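You operate a simulated robot arm through the tools that you are given. There is no shell and no other tool.

You are at the controls of a simulated robot arm. One attempt, no reset.

TASK
Pour a glass of milk, stand it on the saucer and wipe up the drip.
Fine: milk up to about three quarters; jug and cloth laid back. Set down upright: milk jug, glass.

The check looks at the end state, three seconds after you hand in, the way a careful person would. Anything else that was tipped, shoved, dropped, spilled or broken makes it a failure. Flat cloth is picked up by pressing the open fingertips on it (5 to 10 N) and closing them slowly along it; thin cloth reads only 2 to 8 mm in the jaws.

THE ROBOT
A 7-joint arm with a three-finger gripper, fixed in place. Base frame: the origin is on the floor under the middle of its stand, x ahead of it, y to its left, z up. Readings come in mm, degrees, newtons and seconds.
It reaches about 1342 mm from its shoulder. Its first joint turns from -166.0 to 166.0 degrees. Payload 2.69 kg.
The tool frame sits at the grasp point between the pads (the TCP): z along the fingers, y along the line on which they close. The tips reach 30 mm beyond it. The gripper opens to 128 mm; its body begins 117 mm behind the TCP.
Orientation is that of the tool frame in the base frame, as a unit quaternion [w, x, y, z]. With the fingers straight down and closing along the base's y, the tool's x points along the base's -x, its y along +y and its z along -z.

THE INTERFACE
- The arm moves only by the tool step_arm. Its arguments are lists of equal length, an entry for each row: "translation": the shift along the base's x, y, z in mm, a list of three; "delta_rot": the turn, a rotation vector about the base's x, y, z in degrees, a list of three; "grip": the finger opening in mm, from 0 to 128. In form: {"translation": [[x, y, z], ...], "delta_rot": [[wx, wy, wz], ...], "grip": [grip, ...]}. A call has 1 to 20 rows; each row is the pose to reach, as a shift and turn from the pose commanded when the call began. A row lasts 0.2 s, in which the tool goes at most 50 mm and 8.6 degrees; a call with a longer step from one row to the next is refused whole, and so is a gripper value outside its range. A pose out of reach is approached as far as the arm can. The call stops where the force on the tool passes 50 N (or 10 N more than at its start, if that is more) or the arm is blocked; 0.2 s more then pass. Each finger travels about 127 mm/s and halts on what it meets, pressing with about 22 N; the grip force reading is that of the motor and also rises with nothing between the fingers. The clock runs only during rows and for 0.2 s after the last one: add rows that repeat a pose to give the fingers time. It gives the time, the measured TCP pose, the force on the tool (base axes), the opening and the grip force at its end, in the units of the frame above (readings bear some noise), with the torque about the TCP (base axes, N m) and any sound that the robot's microphone picked up, and new pictures: "pictures" is both (left out), scene, wrist or none.
- Cameras (640 x 400 px; columns grow to the right, rows downward): "scene" is fixed at [394, -478.2, 1486.5]; the picture's right is [1.00, -0.01, 0.00], its down [-0.01, -0.45, -0.89] and it looks along [0.01, 0.89, -0.45] (base axes); focal length 365 px, centre (320, 200). "wrist" rides on the gripper at [58, 54, -131] in the tool frame; the picture's right is [-0.68, 0.74, 0.00], its down [-0.62, -0.57, -0.55] and it looks along [-0.40, -0.37, 0.84] (tool axes); focal length 234 px, centre (320, 200). There is no depth. A picture from a camera that has moved, and an enlarged one, comes with that camera's place and axes in the base frame and with its lens. The place of the scene camera against the robot may be out by one fixed shift of up to 25 mm in any direction.
- slide_trunk(by): moves the trunk up (or, below 0, down) by that many mm; the arm rides with it, the base frame stays. It gives what a move gives, with no picture.
- zoom(camera, box): a new picture of the part [left, top, right, bottom] of that camera's present view, enlarged. It takes no simulated time.
- hand_in(): hands the job in; it is judged then, once.

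Places have to be worked out from the pictures, the camera data and where the tool is seen. Open the gripper and draw the arm clear of the work before you hand the job in, unless the task says otherwise.

The tools are called as name(argument=value, ...) on one line, values as JSON. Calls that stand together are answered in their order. step_arm: Moves the arm, as the interface text tells. Its arguments: {"type":"object","properties":{"translation":{"type":"array","items":{"type":"array","items":{"type":"number"}}},"delta_rot":{"type":"array","items":{"type":"array","items":{"type":"number"}}},"grip":{"type":"array","items":{"type":"number"}},"pictures":{"type":"string","enum":["both","scene","wrist","none"]}},"required":["translation","delta_rot","grip"]} The other tools are called the same way: slide_trunk (by) moves the trunk up or down; zoom (camera, box) takes an enlarged picture of a part of a camera's view; hand_in () hands the job in.

At the start:

```text
clock: 0.0
eef_pos: [280.5, 541.0, 1176.5]
orientation: [0.001, 0.0, 1.0, 0.0]
wrist_force: [1.1, 0.5, 0.2]
moment: [-0.03, 0.0, -0.01]
gripper_width: 128.2
finger_force: 0.1
trunk travel left (down, up): [-150.0, 200.0]
```

scene: 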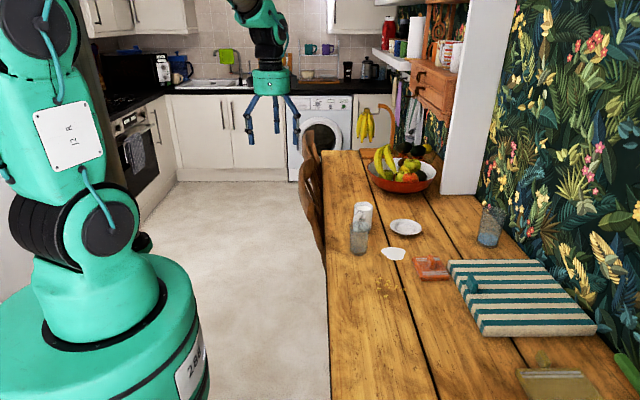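
wrist: 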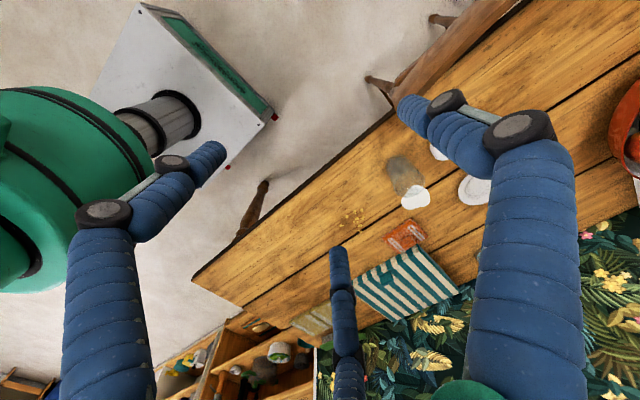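

The scene shows a table to the robot's right-hand side with a white jug, a glass, a saucer, a white spill, and cloths. I'll zoom in to tell the items apart.

zoom(camera="scene", box=[320, 180, 480, 280])

zoom(camera="scene", box=[400, 200, 624, 340])

zoom(camera="wrist", box=[320, 120, 512, 240])

zoom(camera="scene", box=[480, 300, 640, 400])

```text
4.00 times, centred on (400, 230) of scene
camera zoom: at [394.0, -478.2, 1486.5], right [1.0, -0.01, 0.0], down [-0.01, -0.45, -0.89], along [0.01, 0.89, -0.45], focal length 1461 px, centre (0, 80)
```

zoom: 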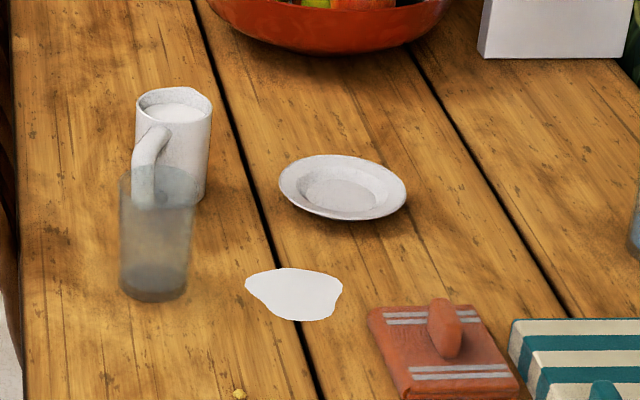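

```text
2.86 times, centred on (512, 270) of scene
camera zoom: at [394.0, -478.2, 1486.5], right [1.0, -0.01, 0.0], down [-0.01, -0.45, -0.89], along [0.01, 0.89, -0.45], focal length 1044 px, centre (-229, 0)
```

zoom: 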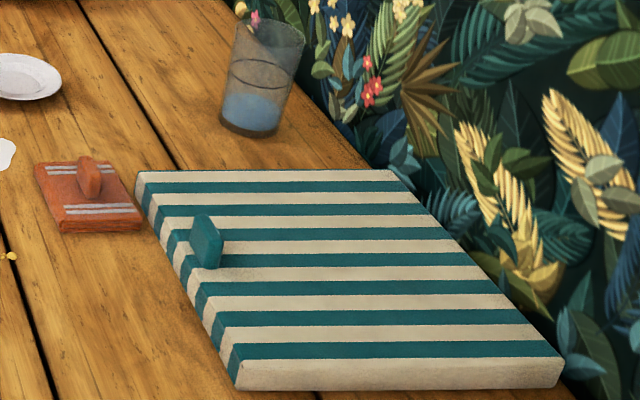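

```text
3.33 times, centred on (416, 180) of wrist
camera zoom: at [221.2, 593.2, 1307.7], right [0.68, 0.74, 0.0], down [0.62, -0.57, 0.55], along [0.4, -0.37, -0.84], focal length 781 px, centre (0, 267)
```

zoom: 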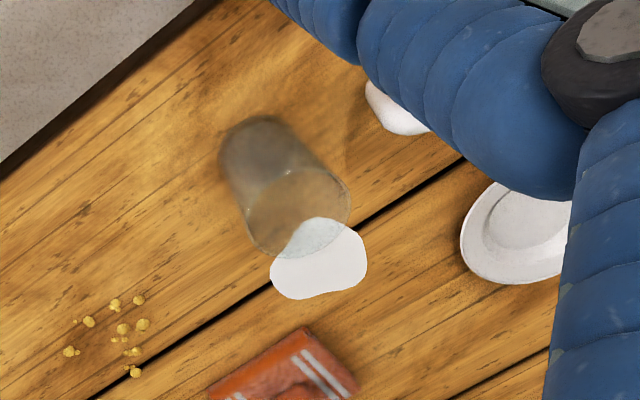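

```text
4.00 times, centred on (560, 350) of scene
camera zoom: at [394.0, -478.2, 1486.5], right [1.0, -0.01, 0.0], down [-0.01, -0.45, -0.89], along [0.01, 0.89, -0.45], focal length 1461 px, centre (-640, -400)
```

zoom: 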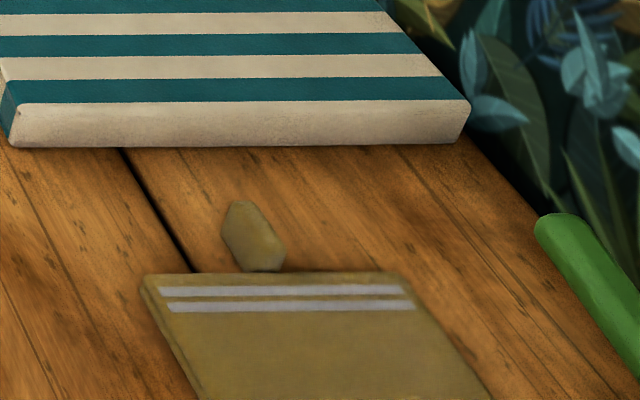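

Triangulating the milk spill from both cameras puts it at about (658, 554), with the table top at z≈760. Before planning grasps I'll close and reopen the fingers in free air to see how they move.

step_arm(translation=[[0, 0, 0], [0, 0, 0], [0, 0, 0], [0, 0, 0]], delta_rot=[[0, 0, 0], [0, 0, 0], [0, 0, 0], [0, 0, 0]], grip=[70, 70, 70, 70], pictures="both")

step_arm(translation=[[0, 0, 0], [0, 0, 0], [0, 0, 0], [0, 0, 0], [0, 0, 0]], delta_rot=[[0, 0, 0], [0, 0, 0], [0, 0, 0], [0, 0, 0], [0, 0, 0]], grip=[0, 0, 0, 0, 0], pictures="wrist")

```text
clock: 1.0
eef_pos: [280.2, 541.4, 1176.3]
orientation: [0.0, -0.001, 1.0, 0.0]
wrist_force: [-0.5, -0.1, 0.2]
moment: [0.0, 0.03, -0.01]
gripper_width: 70.1
finger_force: 0.0
trunk travel left (down, up): [-150.0, 200.0]
camera wrist: at [221.2, 593.3, 1307.7], right [0.68, 0.74, 0.0], down [0.62, -0.57, 0.55], along [0.4, -0.37, -0.84], focal length 234 px, centre (320, 200)
```

scene: 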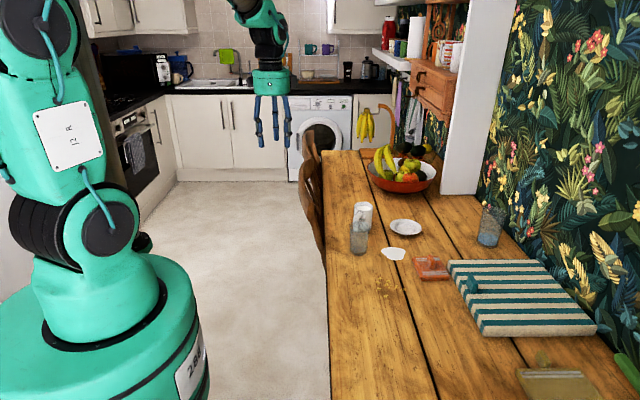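
wrist: 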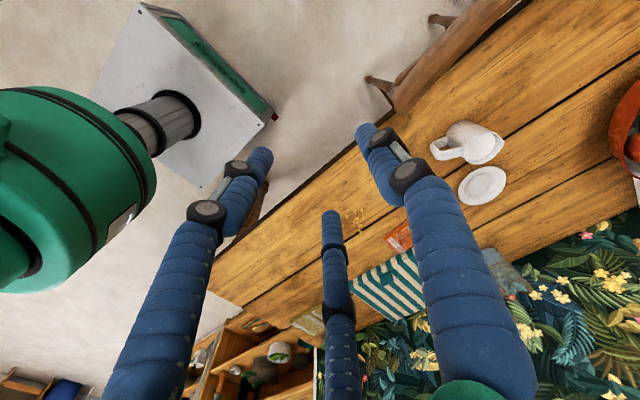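

```text
clock: 2.2
eef_pos: [279.3, 540.1, 1177.2]
orientation: [0.0, 0.0, 1.0, 0.0]
wrist_force: [-1.1, 0.0, -0.4]
moment: [-0.02, -0.01, 0.02]
gripper_width: 2.2
finger_force: 21.7
trunk travel left (down, up): [-150.0, 200.0]
camera wrist: at [221.2, 593.3, 1307.7], right [0.68, 0.74, 0.0], down [0.62, -0.57, 0.55], along [0.4, -0.37, -0.84], focal length 234 px, centre (320, 200)
```

wrist: 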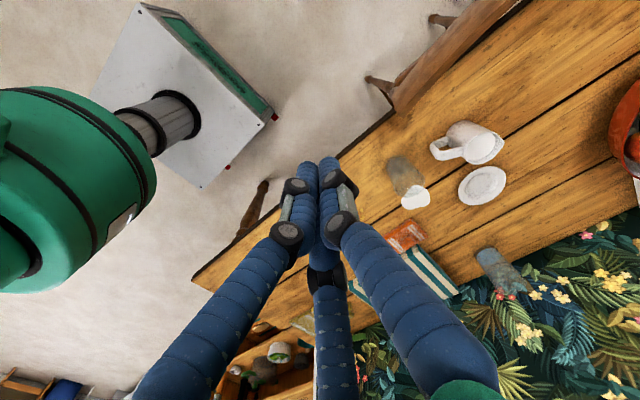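

The three fingers close radially (120° apart, one on tool +y), so a top-down centred grasp suits round things. Now nothing blocks the view, so I'll zoom in on the items.

zoom(camera="wrist", box=[370, 110, 530, 210])

zoom(camera="wrist", box=[330, 200, 538, 330])

zoom(camera="scene", box=[340, 190, 404, 230])

```text
4.00 times, centred on (450, 160) of wrist
camera zoom: at [221.2, 593.3, 1307.7], right [0.68, 0.74, 0.0], down [0.62, -0.57, 0.55], along [0.4, -0.37, -0.84], focal length 937 px, centre (-200, 360)
```

zoom: 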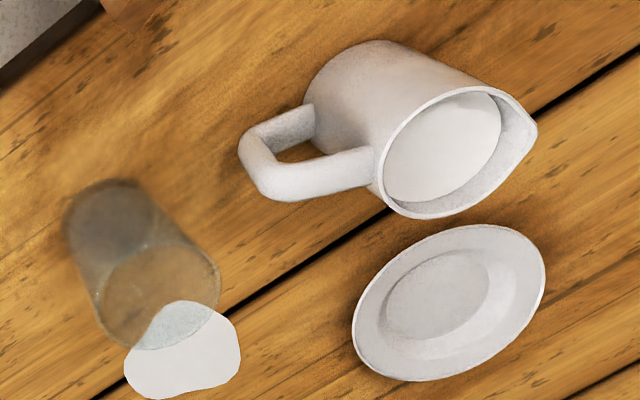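

```text
3.08 times, centred on (434, 265) of wrist
camera zoom: at [221.2, 593.3, 1307.7], right [0.68, 0.74, 0.0], down [0.62, -0.57, 0.55], along [0.4, -0.37, -0.84], focal length 720 px, centre (-31, 0)
```

zoom: 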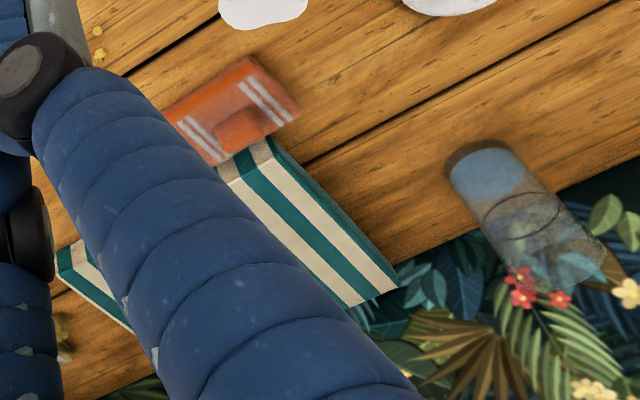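

```text
10.00 times, centred on (372, 210) of scene
camera zoom: at [394.0, -478.2, 1486.5], right [1.0, -0.01, 0.0], down [-0.01, -0.45, -0.89], along [0.01, 0.89, -0.45], focal length 3654 px, centre (-200, 100)
```

zoom: 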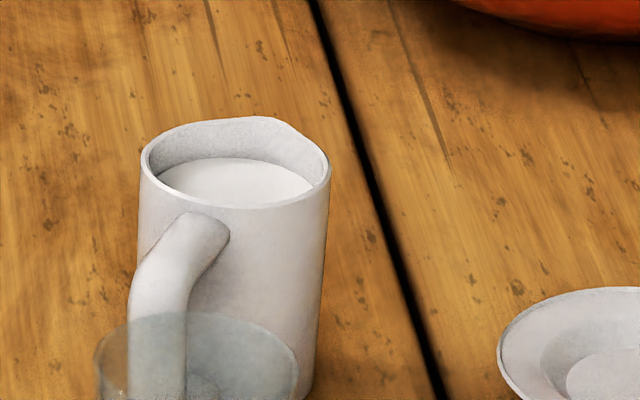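

The jug's handle points back and left, at about −115°, with its spout opposite at about 65°. I estimate the jug at (571, 721) with its rim at z≈850, and the glass at (537, 565). I'll open the gripper and move above the jug area for a closer wrist view.

step_arm(translation=[[23, 37, -12], [46, 75, -24], [70, 112, -36], [93, 150, -48], [116, 187, -60], [140, 225, -72], [164, 262, -84], [164, 300, -96], [164, 300, -96]], delta_rot=[[0, 0, 0], [0, 0, 0], [0, 0, 0], [0, 0, 0], [0, 0, 0], [0, 0, 0], [0, 0, 0], [0, 0, 0], [0, 0, 0]], grip=[128, 128, 128, 128, 128, 128, 128, 128, 128], pictures="both")

```text
clock: 4.2
eef_pos: [445.4, 841.3, 1080.4]
orientation: [0.0, 0.0, 1.0, 0.0]
wrist_force: [-0.5, 1.4, 0.0]
moment: [-0.04, 0.0, 0.0]
gripper_width: 127.8
finger_force: 0.0
trunk travel left (down, up): [-150.0, 200.0]
camera wrist: at [386.0, 894.3, 1211.6], right [0.68, 0.74, 0.0], down [0.62, -0.57, 0.55], along [0.4, -0.37, -0.84], focal length 234 px, centre (320, 200)
```

scene: 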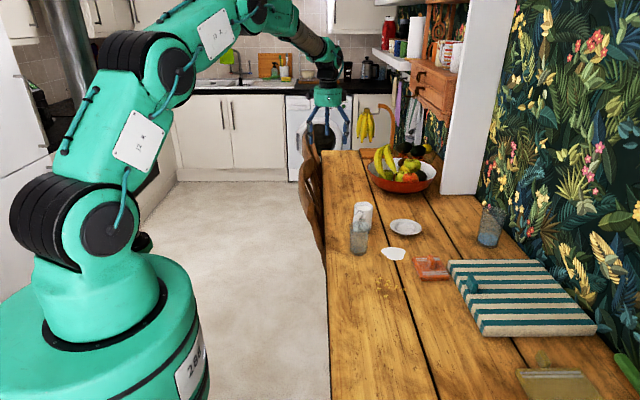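
wrist: 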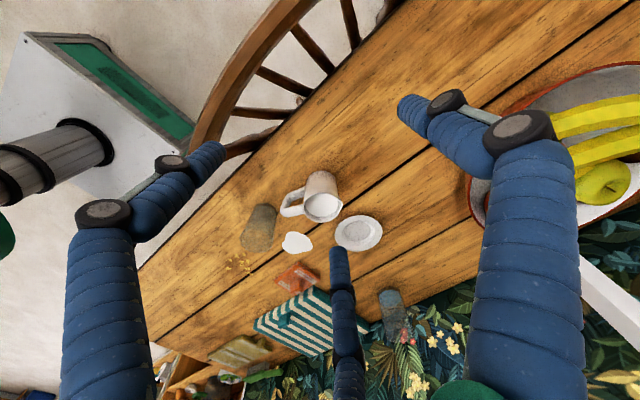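

The view between the fingers is clear now. I'll zoom on the jug, glass, saucer and cloths.

zoom(camera="wrist", box=[270, 160, 366, 220])

zoom(camera="wrist", box=[230, 195, 310, 245])

zoom(camera="wrist", box=[310, 200, 406, 260])

zoom(camera="wrist", box=[200, 245, 392, 365])

```text
6.67 times, centred on (318, 190) of wrist
camera zoom: at [386.0, 894.3, 1211.6], right [0.68, 0.74, 0.0], down [0.62, -0.57, 0.55], along [0.4, -0.37, -0.84], focal length 1561 px, centre (333, 267)
```

zoom: 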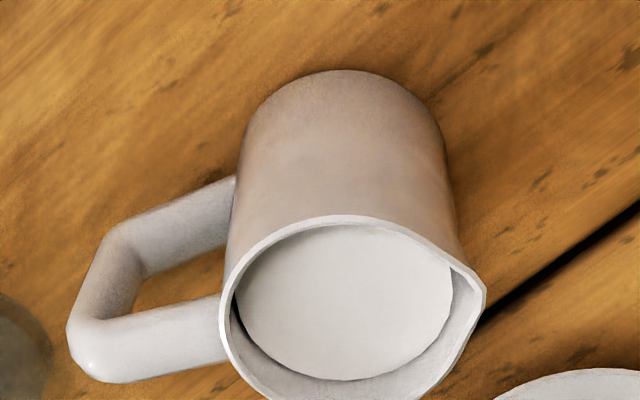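

```text
8.00 times, centred on (270, 220) of wrist
camera zoom: at [386.0, 894.3, 1211.6], right [0.68, 0.74, 0.0], down [0.62, -0.57, 0.55], along [0.4, -0.37, -0.84], focal length 1873 px, centre (720, 40)
```

zoom: 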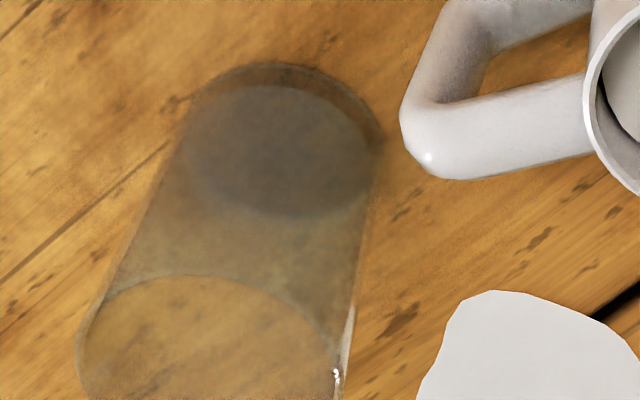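

```text
6.67 times, centred on (358, 230) of wrist
camera zoom: at [386.0, 894.3, 1211.6], right [0.68, 0.74, 0.0], down [0.62, -0.57, 0.55], along [0.4, -0.37, -0.84], focal length 1561 px, centre (67, 0)
```

zoom: 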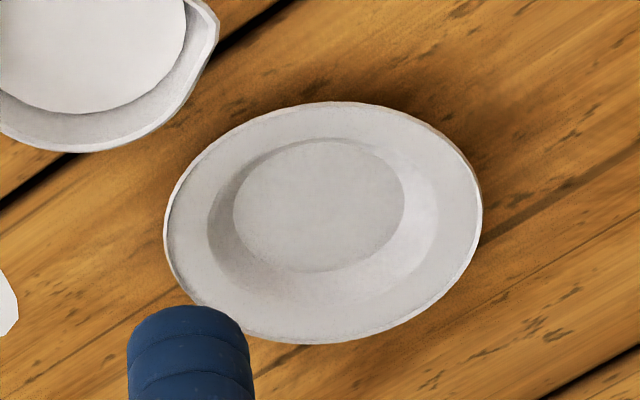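

```text
3.33 times, centred on (296, 305) of wrist
camera zoom: at [386.0, 894.3, 1211.6], right [0.68, 0.74, 0.0], down [0.62, -0.57, 0.55], along [0.4, -0.37, -0.84], focal length 781 px, centre (400, -150)
```

zoom: 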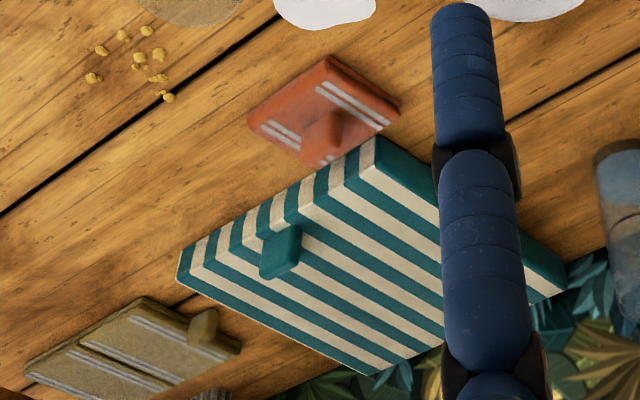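

Two wrist views put the saucer at about (736, 701) and the jug at about (577, 723), with the scene camera slightly shifted. I'll tilt the tool so that the wrist camera looks straight down over the work area, which makes the xy measurements precise.

step_arm(translation=[[24, -30, -3], [48, -60, -6], [73, -90, -10], [97, -120, -13], [121, -150, -16], [145, -181, -20], [145, -181, -20]], delta_rot=[[3.8, 4.1, 0], [7.6, 8.2, 0], [11.4, 12.3, 0], [15.2, 16.4, 0], [19, 20.5, 0], [22.4, 24.2, 0], [22.4, 24.2, 0]], grip=[128, 128, 128, 128, 128, 128, 128], pictures="both")

```text
clock: 5.8
eef_pos: [589.4, 657.7, 1060.2]
orientation: [-0.209, 0.0, 0.959, 0.193]
wrist_force: [-0.1, -1.1, 0.8]
moment: [0.04, 0.08, 0.0]
gripper_width: 128.2
finger_force: 0.1
trunk travel left (down, up): [-150.0, 200.0]
camera wrist: at [592.7, 652.9, 1214.1], right [0.68, 0.74, 0.0], down [0.74, -0.68, 0.0], along [0.0, 0.0, -1.0], focal length 234 px, centre (320, 200)
```

scene: 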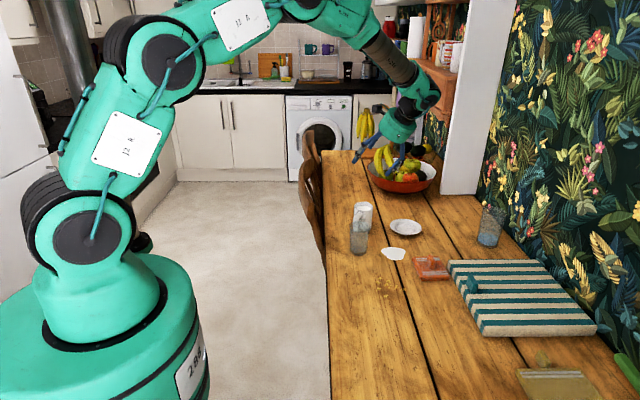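
wrist: 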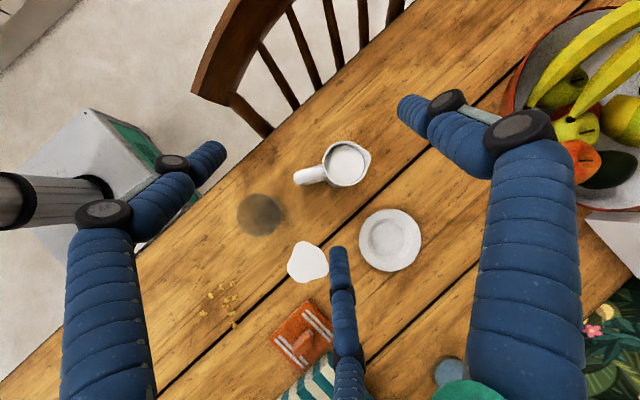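

A straight-down view. I'll zoom in on each item for accurate coordinates.

zoom(camera="wrist", box=[280, 130, 392, 200])

zoom(camera="wrist", box=[220, 170, 348, 250])

zoom(camera="wrist", box=[320, 195, 448, 275])

zoom(camera="wrist", box=[210, 220, 370, 320])

zoom(camera="wrist", box=[240, 280, 400, 380])

```text
5.71 times, centred on (336, 165) of wrist
camera zoom: at [592.7, 652.9, 1214.1], right [0.68, 0.74, 0.0], down [0.74, -0.68, 0.0], along [0.0, 0.0, -1.0], focal length 1338 px, centre (229, 400)
```

zoom: 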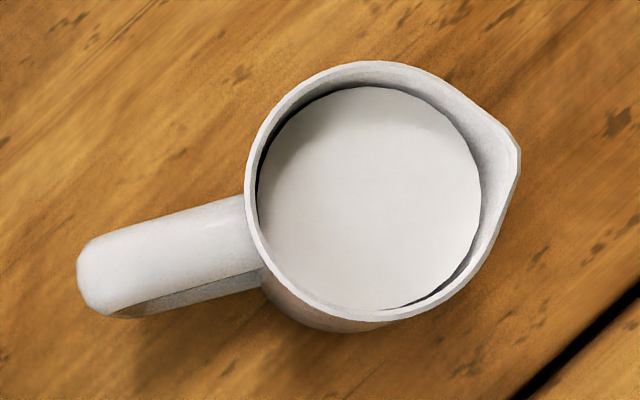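

```text
5.00 times, centred on (284, 210) of wrist
camera zoom: at [592.7, 652.9, 1214.1], right [0.68, 0.74, 0.0], down [0.74, -0.68, 0.0], along [0.0, 0.0, -1.0], focal length 1171 px, centre (500, 150)
```

zoom: 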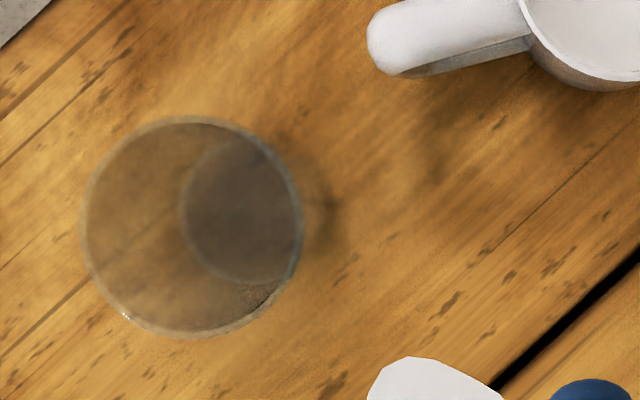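

```text
5.00 times, centred on (384, 235) of wrist
camera zoom: at [592.7, 652.9, 1214.1], right [0.68, 0.74, 0.0], down [0.74, -0.68, 0.0], along [0.0, 0.0, -1.0], focal length 1171 px, centre (0, 25)
```

zoom: 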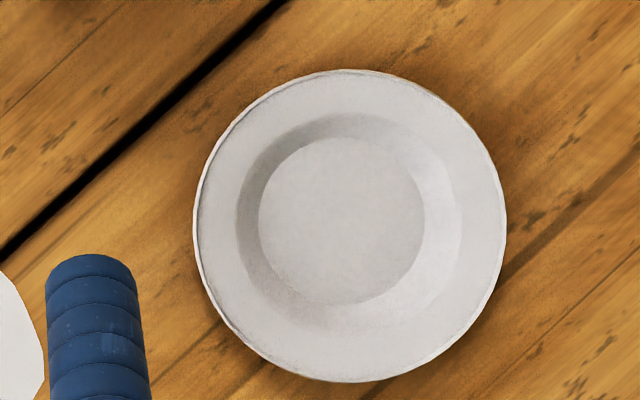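

```text
4.00 times, centred on (290, 270) of wrist
camera zoom: at [592.7, 652.9, 1214.1], right [0.68, 0.74, 0.0], down [0.74, -0.68, 0.0], along [0.0, 0.0, -1.0], focal length 937 px, centre (440, -80)
```

zoom: 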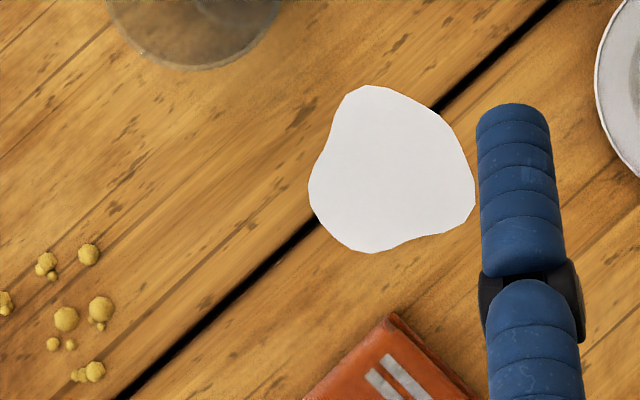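

```text
4.00 times, centred on (320, 330) of wrist
camera zoom: at [592.7, 652.9, 1214.1], right [0.68, 0.74, 0.0], down [0.74, -0.68, 0.0], along [0.0, 0.0, -1.0], focal length 937 px, centre (320, -320)
```

zoom: 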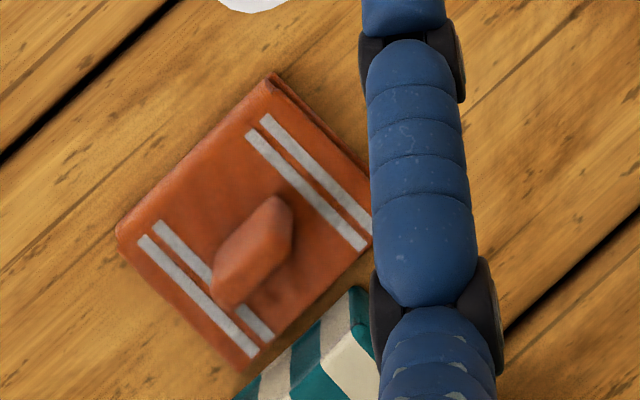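

Estimates now: jug centre (577, 723), rim z≈842, handle at 243° and spout at 63°. Glass centre is about (544, 566), saucer (741, 699), spill (665, 552) with radius about 40. At default yaw the fingers sit at 90°/210°/330°, which misses both handle and spout. Before gripping, I'll rehearse the pour orientation with an empty hand well above the table.

step_arm(translation=[[0, 0, 20], [0, 0, 40], [0, 0, 40], [0, 0, 40], [0, 0, 40]], delta_rot=[[-5.6, -6.05, 0], [-11.2, -12.1, 0], [-16.8, -18.15, 0], [-22.4, -24.2, 0], [-22.4, -24.2, 0]], grip=[128, 90, 60, 30, 10], pictures="none")

step_arm(translation=[[0, -8, 0], [0, -16, 0], [0, -24, 0], [0, -32, 0], [0, -40, 0], [0, -48, 0], [0, -56, 0], [0, -64, 0], [0, -72, 0], [0, -80, 0], [0, -88, 0], [0, -92, 0], [0, -92, 0], [0, -92, 0], [0, -92, 0]], delta_rot=[[0, 0, 8.4], [0, 0, 16.8], [0, 0, 25.2], [0, 0, 33.6], [0, 0, 42], [0, 0, 50.4], [0, 0, 58.8], [0, 0, 67.2], [0, 0, 75.6], [0, 0, 84], [0, 0, 92.4], [0, 0, 100.8], [0, 0, 109.2], [0, 0, 116.6], [0, 0, 116.6]], grip=[10, 10, 10, 10, 10, 10, 10, 10, 10, 10, 10, 10, 10, 10, 10], pictures="scene")

```text
clock: 7.0
eef_pos: [588.6, 659.3, 1101.6]
orientation: [0.0, 0.0, 1.0, -0.001]
wrist_force: [-0.3, 0.3, -0.2]
moment: [-0.04, -0.05, 0.02]
gripper_width: 9.9
finger_force: 0.1
trunk travel left (down, up): [-150.0, 200.0]
```

```text
clock: 10.2
eef_pos: [588.5, 567.8, 1100.0]
orientation: [0.0, 0.852, -0.524, 0.001]
wrist_force: [-0.8, 0.6, -0.1]
moment: [0.0, -0.05, 0.01]
gripper_width: 10.2
finger_force: 0.1
trunk travel left (down, up): [-150.0, 200.0]
```

scene: 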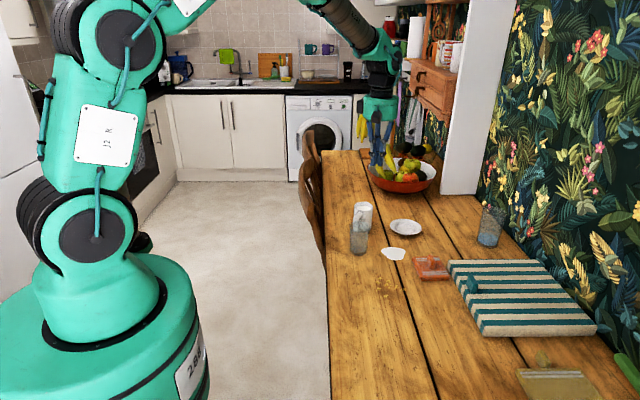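

The yaw of +116.6° works. Now I'll test the pour tilt about −y while moving to a pour-like position.

step_arm(translation=[[2, 0, 0], [4, 0, 0], [6, 0, 0], [8, 0, 0], [10, 0, 0], [10, 0, 0], [10, 0, 0], [10, 0, 0], [10, 0, 0], [10, 0, 0]], delta_rot=[[0, -8.5, 0], [0, -17, 0], [0, -25.5, 0], [0, -34, 0], [0, -42.5, 0], [0, -51, 0], [0, -59.5, 0], [0, -68, 0], [0, -75, 0], [0, -75, 0]], grip=[10, 10, 10, 10, 10, 10, 10, 10, 10, 10], pictures="both")

```text
clock: 12.4
eef_pos: [599.3, 568.2, 1100.4]
orientation: [-0.32, 0.675, -0.417, 0.518]
wrist_force: [0.1, 0.2, -1.2]
moment: [0.04, 0.0, 0.0]
gripper_width: 9.9
finger_force: 0.0
trunk travel left (down, up): [-150.0, 200.0]
camera wrist: at [466.5, 491.0, 1113.4], right [-0.25, 0.28, -0.93], down [-0.47, 0.8, 0.36], along [0.85, 0.53, -0.07], focal length 234 px, centre (320, 200)
```

scene: 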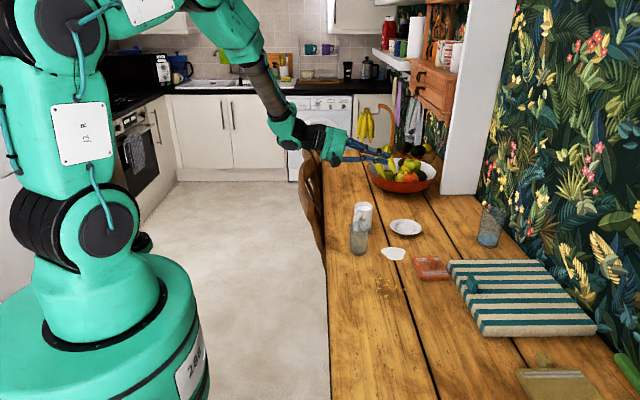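
wrist: 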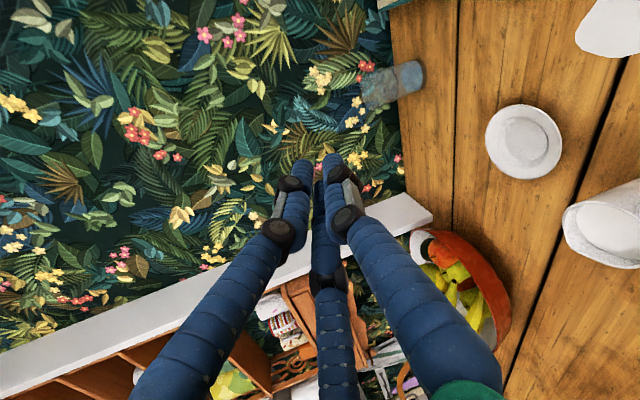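

The tilt is reachable. The chair back by the table's left edge could matter at the lower pour height, so I'll check it in both views.

zoom(camera="scene", box=[256, 120, 384, 280])

zoom(camera="wrist", box=[460, 80, 640, 280])

```text
2.50 times, centred on (320, 200) of scene
camera zoom: at [394.0, -478.2, 1486.5], right [1.0, -0.01, 0.0], down [-0.01, -0.45, -0.89], along [0.01, 0.89, -0.45], focal length 913 px, centre (320, 200)
```

zoom: 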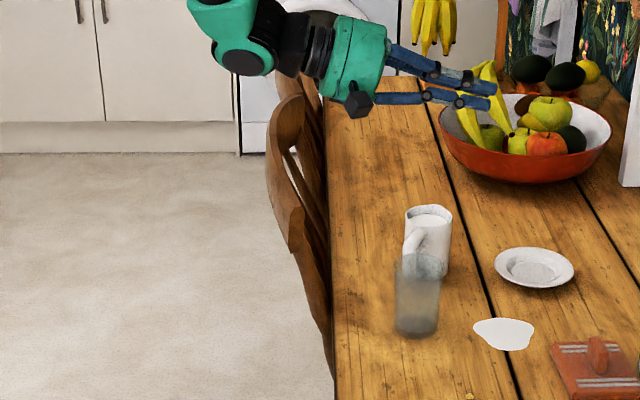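

```text
2.00 times, centred on (550, 180) of wrist
camera zoom: at [466.5, 491.0, 1113.4], right [-0.25, 0.28, -0.93], down [-0.47, 0.8, 0.36], along [0.85, 0.53, -0.07], focal length 468 px, centre (-140, 240)
```

zoom: 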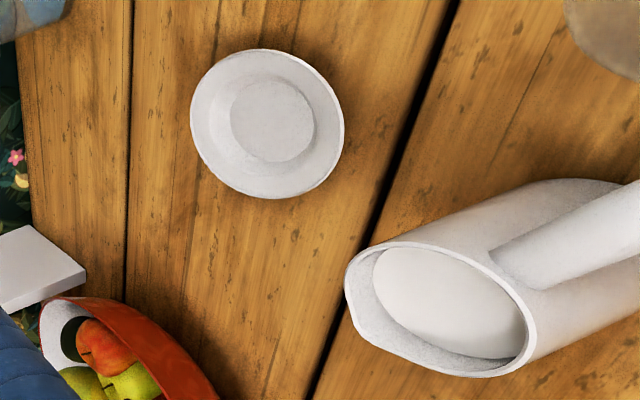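

The chair's top rail ends near (364, 627, ~880), so I'll swing the pour direction a bit further from it, spout heading ≈198°. I'll rehearse that at nearly the real pour height.

step_arm(translation=[[0, 3, 0], [0, 6, 0], [0, 10, -30], [0, 14, -70], [0, 18, -110], [0, 20, -150], [0, 20, -170], [0, 20, -170]], delta_rot=[[0, 0, 6], [0, 0, 12], [0, 0, 18.4], [0, 0, 18.4], [0, 0, 18.4], [0, 0, 18.4], [0, 0, 18.4], [0, 0, 18.4]], grip=[10, 10, 10, 10, 10, 10, 10, 10], pictures="both")

```text
clock: 14.2
eef_pos: [599.8, 586.3, 930.0]
orientation: [-0.399, 0.733, -0.303, 0.46]
wrist_force: [0.8, -0.1, 0.4]
moment: [0.01, -0.01, -0.01]
gripper_width: 10.1
finger_force: 0.1
trunk travel left (down, up): [-150.0, 200.0]
camera wrist: at [498.6, 471.7, 943.3], right [-0.32, 0.18, -0.93], down [-0.7, 0.61, 0.36], along [0.64, 0.77, -0.07], focal length 234 px, centre (320, 200)
```

scene: 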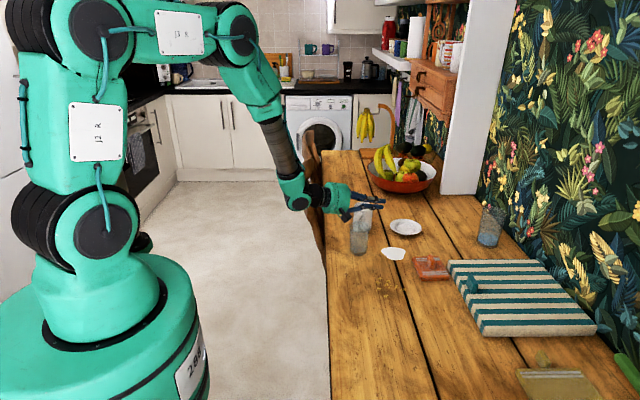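
wrist: 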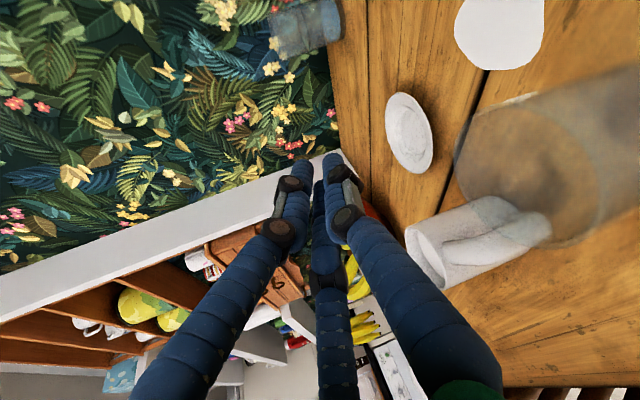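

This pose is reachable too, and the wrist camera sees the glass from the side, which will help judge its fill. I'll zoom here to refine the glass geometry.

zoom(camera="wrist", box=[400, 30, 640, 290])

zoom(camera="scene", box=[320, 170, 420, 270])

```text
1.54 times, centred on (520, 160) of wrist
camera zoom: at [498.6, 471.7, 943.3], right [-0.32, 0.18, -0.93], down [-0.7, 0.61, 0.36], along [0.64, 0.77, -0.07], focal length 360 px, centre (12, 262)
```

zoom: 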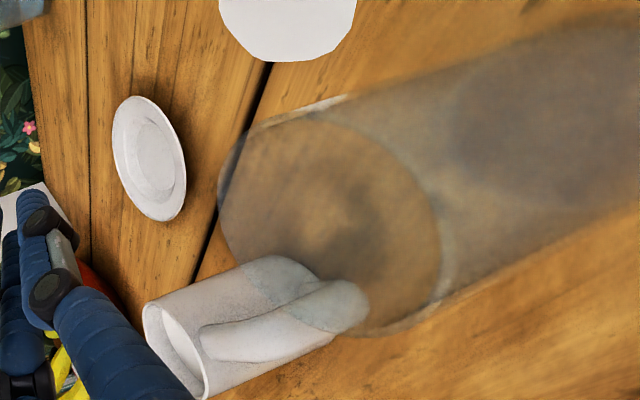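

```text
4.00 times, centred on (370, 220) of scene
camera zoom: at [394.0, -478.2, 1486.5], right [1.0, -0.01, 0.0], down [-0.01, -0.45, -0.89], along [0.01, 0.89, -0.45], focal length 1461 px, centre (120, 120)
```

zoom: 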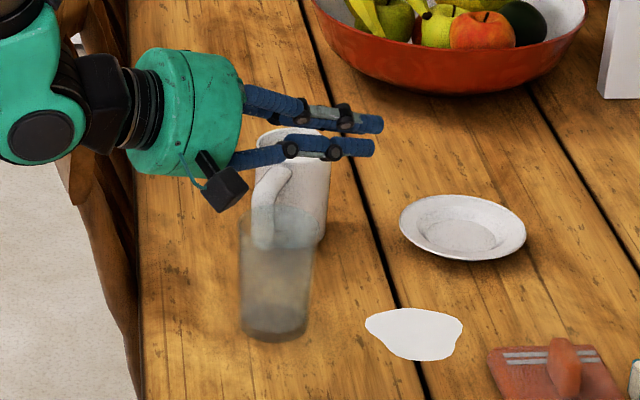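

Three rays agree on the glass: centre (545, 566), rim z≈845. I'll undo the tilt and yaw and go above the jug with the fingers open.

step_arm(translation=[[0, 0, 40], [0, 0, 80], [0, 0, 120], [0, 0, 150], [0, 0, 150], [0, 0, 150], [0, 0, 150], [0, 0, 150], [0, 0, 150], [0, 0, 150], [0, 0, 150]], delta_rot=[[0, 0, 0], [-2.63, 7.9, 0], [-5.26, 15.8, 0], [-7.9, 23.7, 0], [-10.5, 31.6, 0], [-13.2, 39.6, 0], [-15.8, 47.5, 0], [-18.4, 55.4, 0], [-21, 63.3, 0], [-23.7, 71.2, 0], [-23.7, 71.2, 0]], grip=[10, 10, 10, 10, 10, 10, 10, 10, 10, 10, 10], pictures="none")

step_arm(translation=[[-2, 9, -5], [-4, 18, -10], [-6, 27, -15], [-8, 36, -20], [-10, 45, -25], [-12, 54, -30], [-14, 63, -35], [-16, 72, -40], [-18, 81, -45], [-20, 90, -50], [-22, 99, -55], [-22, 108, -60], [-22, 117, -65], [-22, 126, -70], [-22, 135.3, -80], [-22, 135.3, -80], [-22, 135.3, -80]], delta_rot=[[0, 0, -8.5], [0, 0, -17], [0, 0, -25.5], [0, 0, -34], [0, 0, -42.5], [0, 0, -51], [0, 0, -59.5], [0, 0, -68], [0, 0, -76.5], [0, 0, -85], [0, 0, -93.5], [0, 0, -102], [0, 0, -110.5], [0, 0, -119], [0, 0, -127], [0, 0, -135], [0, 0, -135]], grip=[10, 10, 10, 10, 10, 20, 30, 40, 50, 60, 70, 80, 90, 100, 110, 128, 128], pictures="both")

```text
clock: 16.6
eef_pos: [598.2, 586.4, 1079.4]
orientation: [0.001, 0.924, -0.382, -0.002]
wrist_force: [-0.3, 0.2, -0.6]
moment: [0.0, 0.06, 0.03]
gripper_width: 10.1
finger_force: 0.0
trunk travel left (down, up): [-150.0, 200.0]
```

```text
clock: 20.2
eef_pos: [578.2, 722.7, 1001.3]
orientation: [0.001, 0.001, 1.0, 0.0]
wrist_force: [0.2, -0.2, 0.4]
moment: [0.02, 0.0, -0.02]
gripper_width: 127.9
finger_force: 0.0
trunk travel left (down, up): [-150.0, 200.0]
camera wrist: at [519.0, 775.2, 1132.4], right [0.68, 0.74, 0.0], down [0.61, -0.57, 0.55], along [0.4, -0.37, -0.84], focal length 234 px, centre (320, 200)
```

scene: 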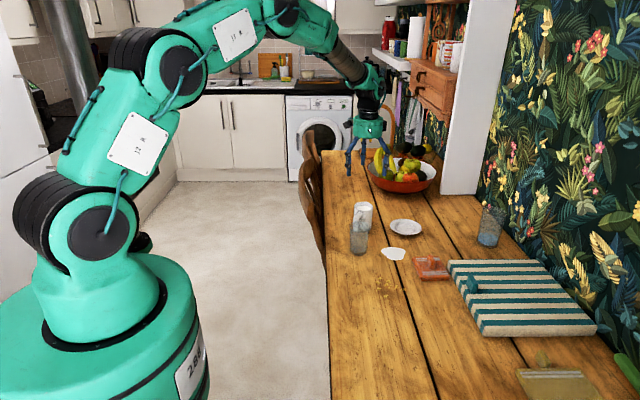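
wrist: 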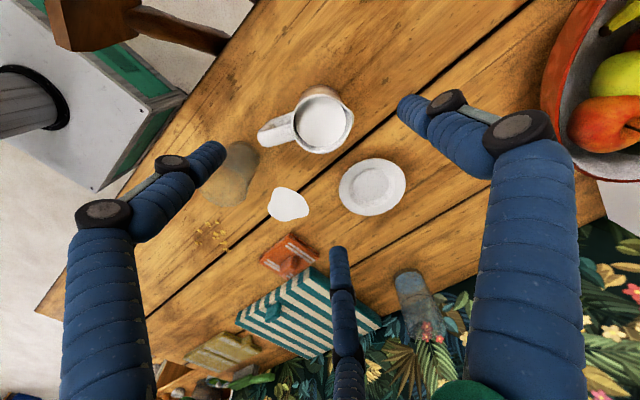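

The jug rim appears where I predicted it. I'll descend to just above the rim and check the finger alignment against the handle and spout.

step_arm(translation=[[0, 0, -30], [0, 0, -60], [0, 0, -90], [0, 0, -110], [0, 0, -110]], delta_rot=[[0, 0, 0], [0, 0, 0], [0, 0, 0], [0, 0, 0], [0, 0, 0]], grip=[128, 128, 128, 128, 128], pictures="both")

zoom(camera="scene", box=[310, 150, 430, 270])

```text
clock: 21.4
eef_pos: [577.7, 721.8, 890.1]
orientation: [0.0, -0.001, 1.0, 0.0]
wrist_force: [-0.2, -0.8, -0.8]
moment: [0.01, 0.0, -0.01]
gripper_width: 128.3
finger_force: 0.2
trunk travel left (down, up): [-150.0, 200.0]
camera wrist: at [518.9, 775.1, 1021.1], right [0.68, 0.74, 0.0], down [0.62, -0.57, 0.55], along [0.4, -0.37, -0.84], focal length 234 px, centre (320, 200)
```

scene: 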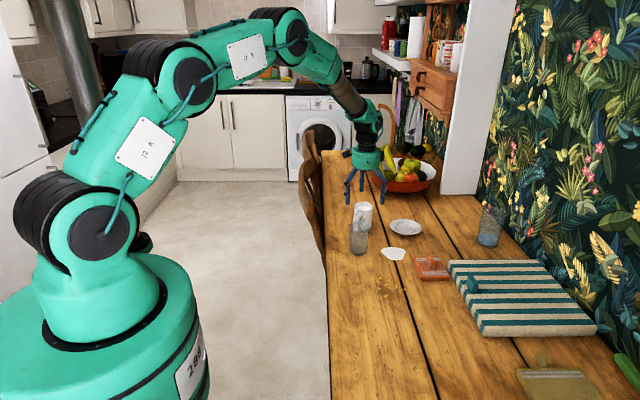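
wrist: 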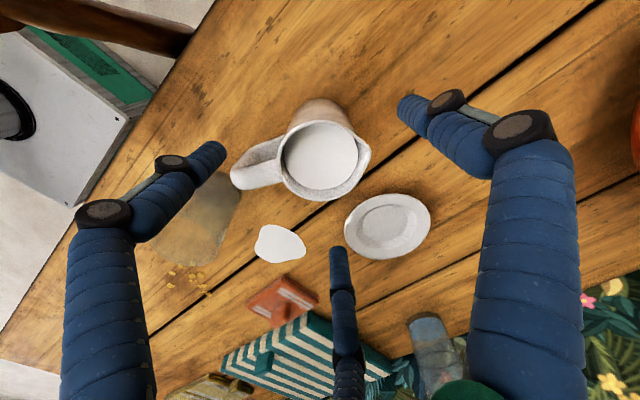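

```text
3.33 times, centred on (370, 210) of scene
camera zoom: at [394.0, -478.2, 1486.5], right [1.0, -0.01, 0.0], down [-0.01, -0.45, -0.89], along [0.01, 0.89, -0.45], focal length 1218 px, centre (153, 167)
```

zoom: 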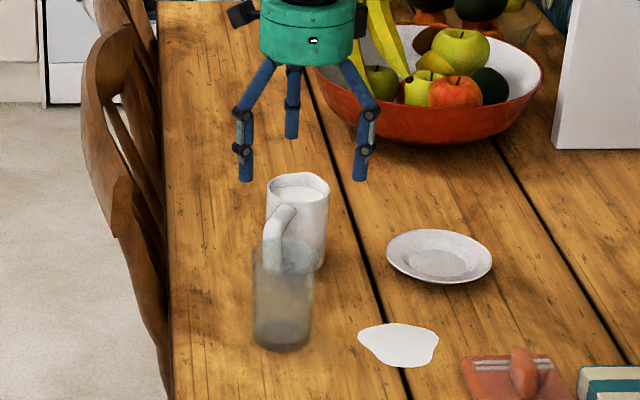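

The fingers straddle the jug symmetrically, with one behind and two in front on either side, clear of the handle. I'll go down to grasp height.

step_arm(translation=[[0, 0, -20], [0, 0, -40], [0, 0, -60], [0, 0, -75], [0, 0, -85], [0, 0, -85]], delta_rot=[[0, 0, 0], [0, 0, 0], [0, 0, 0], [0, 0, 0], [0, 0, 0], [0, 0, 0]], grip=[128, 128, 128, 128, 128, 128], pictures="both")

zoom(camera="scene", box=[330, 160, 410, 260])

zoom(camera="wrist", box=[200, 80, 456, 240])

```text
clock: 22.8
eef_pos: [576.7, 723.1, 804.8]
orientation: [0.0, 0.0, 1.0, 0.0]
wrist_force: [0.3, 0.4, -0.1]
moment: [0.02, 0.0, -0.01]
gripper_width: 128.1
finger_force: 0.0
trunk travel left (down, up): [-150.0, 200.0]
camera wrist: at [518.3, 776.1, 936.7], right [0.68, 0.74, 0.0], down [0.62, -0.57, 0.55], along [0.4, -0.37, -0.84], focal length 234 px, centre (320, 200)
```

scene: 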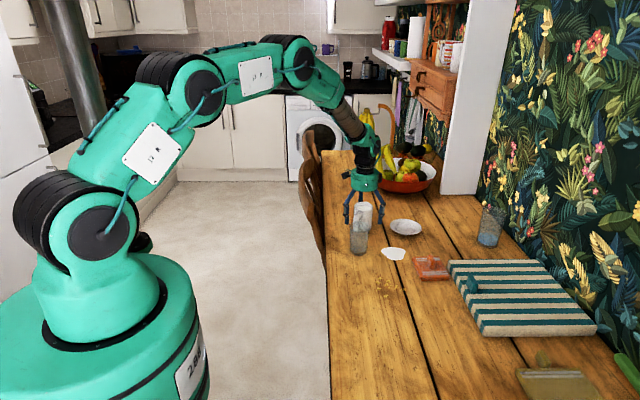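
wrist: 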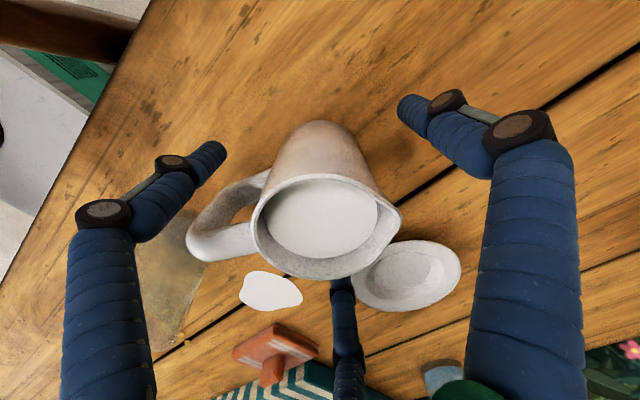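

```text
4.00 times, centred on (370, 210) of scene
camera zoom: at [394.0, -478.2, 1486.5], right [1.0, -0.01, 0.0], down [-0.01, -0.45, -0.89], along [0.01, 0.89, -0.45], focal length 1461 px, centre (120, 160)
```

zoom: 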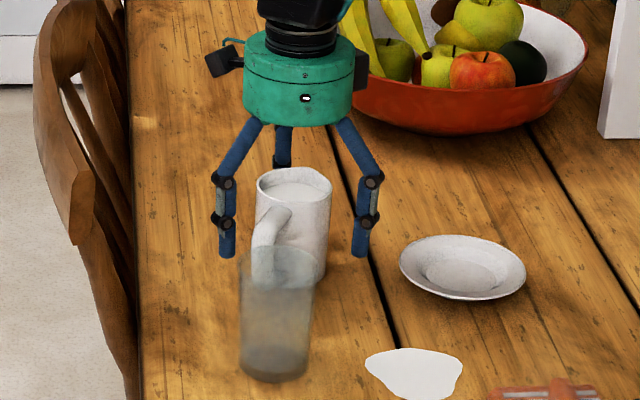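

```text
2.50 times, centred on (328, 160) of wrist
camera zoom: at [518.3, 776.1, 936.7], right [0.68, 0.74, 0.0], down [0.62, -0.57, 0.55], along [0.4, -0.37, -0.84], focal length 585 px, centre (300, 300)
```

zoom: 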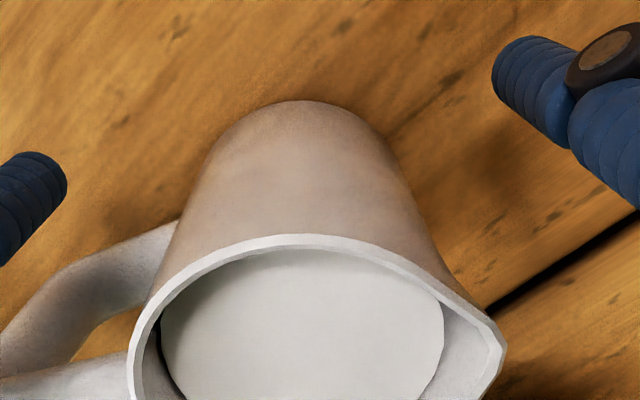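

Fingertips are around the jug at mid-height. I'll close gradually so the fingers settle on the body without shoving it.

step_arm(translation=[[0, 0, 0], [0, 0, 0], [0, 0, 0], [0, 0, 0], [0, 0, 0], [0, 0, 0], [0, 0, 0], [0, 0, 0], [0, 0, 0], [0, 0, 0]], delta_rot=[[0, 0, 0], [0, 0, 0], [0, 0, 0], [0, 0, 0], [0, 0, 0], [0, 0, 0], [0, 0, 0], [0, 0, 0], [0, 0, 0], [0, 0, 0]], grip=[110, 95, 85, 80, 76, 73, 70, 66, 60, 55], pictures="both")

zoom(camera="scene", box=[330, 160, 410, 260])

```text
clock: 25.0
eef_pos: [577.4, 722.6, 804.2]
orientation: [0.0, 0.0, 1.0, 0.0]
wrist_force: [-1.2, 0.1, 1.2]
moment: [0.02, 0.08, -0.05]
gripper_width: 66.9
finger_force: 22.4
trunk travel left (down, up): [-150.0, 200.0]
camera wrist: at [518.0, 776.0, 936.8], right [0.68, 0.74, 0.0], down [0.62, -0.57, 0.55], along [0.4, -0.37, -0.84], focal length 234 px, centre (320, 200)
```

scene: 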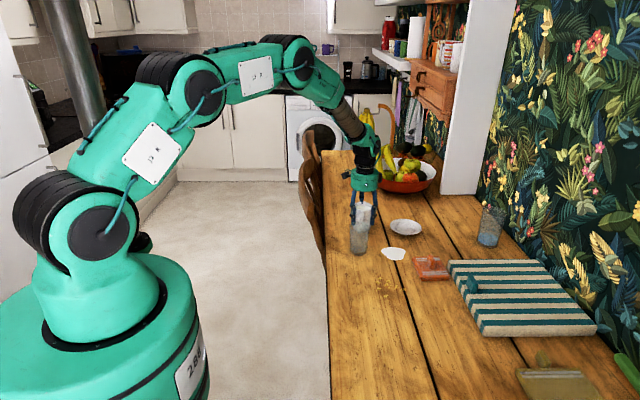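
wrist: 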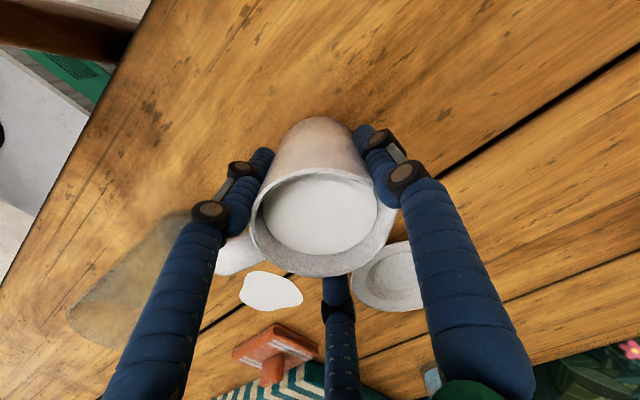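

```text
4.00 times, centred on (370, 210) of scene
camera zoom: at [394.0, -478.2, 1486.5], right [1.0, -0.01, 0.0], down [-0.01, -0.45, -0.89], along [0.01, 0.89, -0.45], focal length 1461 px, centre (120, 160)
```

zoom: 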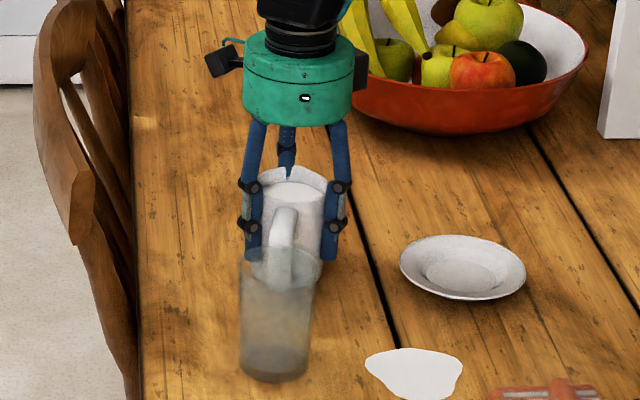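

The grip is at 66.9 mm, but the handle looks turned a little in the scene view. I'll check closely before lifting.

zoom(camera="wrist", box=[200, 100, 440, 300])

zoom(camera="scene", box=[340, 185, 404, 245])

```text
2.00 times, centred on (320, 200) of wrist
camera zoom: at [518.0, 776.0, 936.8], right [0.68, 0.74, 0.0], down [0.62, -0.57, 0.55], along [0.4, -0.37, -0.84], focal length 468 px, centre (320, 200)
```

zoom: 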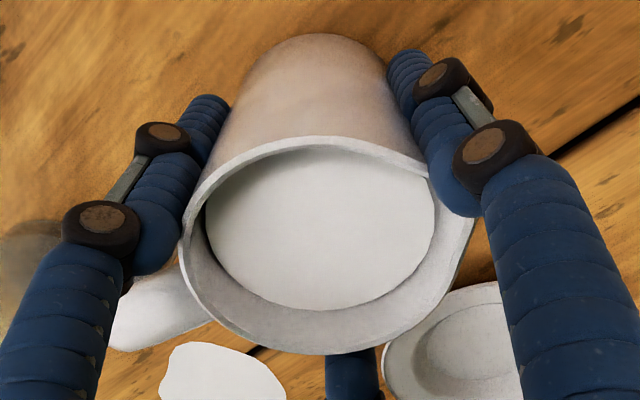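

```text
6.67 times, centred on (372, 215) of scene
camera zoom: at [394.0, -478.2, 1486.5], right [1.0, -0.01, 0.0], down [-0.01, -0.45, -0.89], along [0.01, 0.89, -0.45], focal length 2436 px, centre (-27, 100)
```

zoom: 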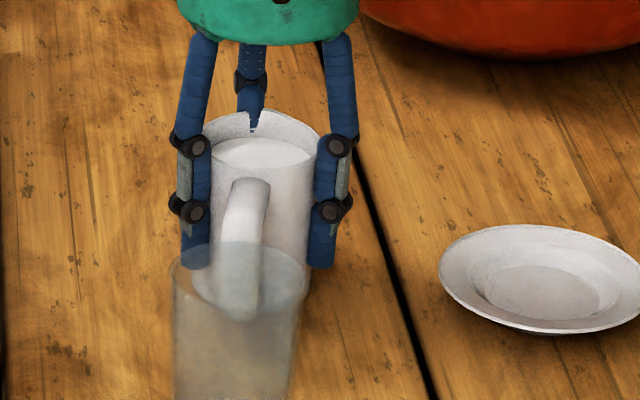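

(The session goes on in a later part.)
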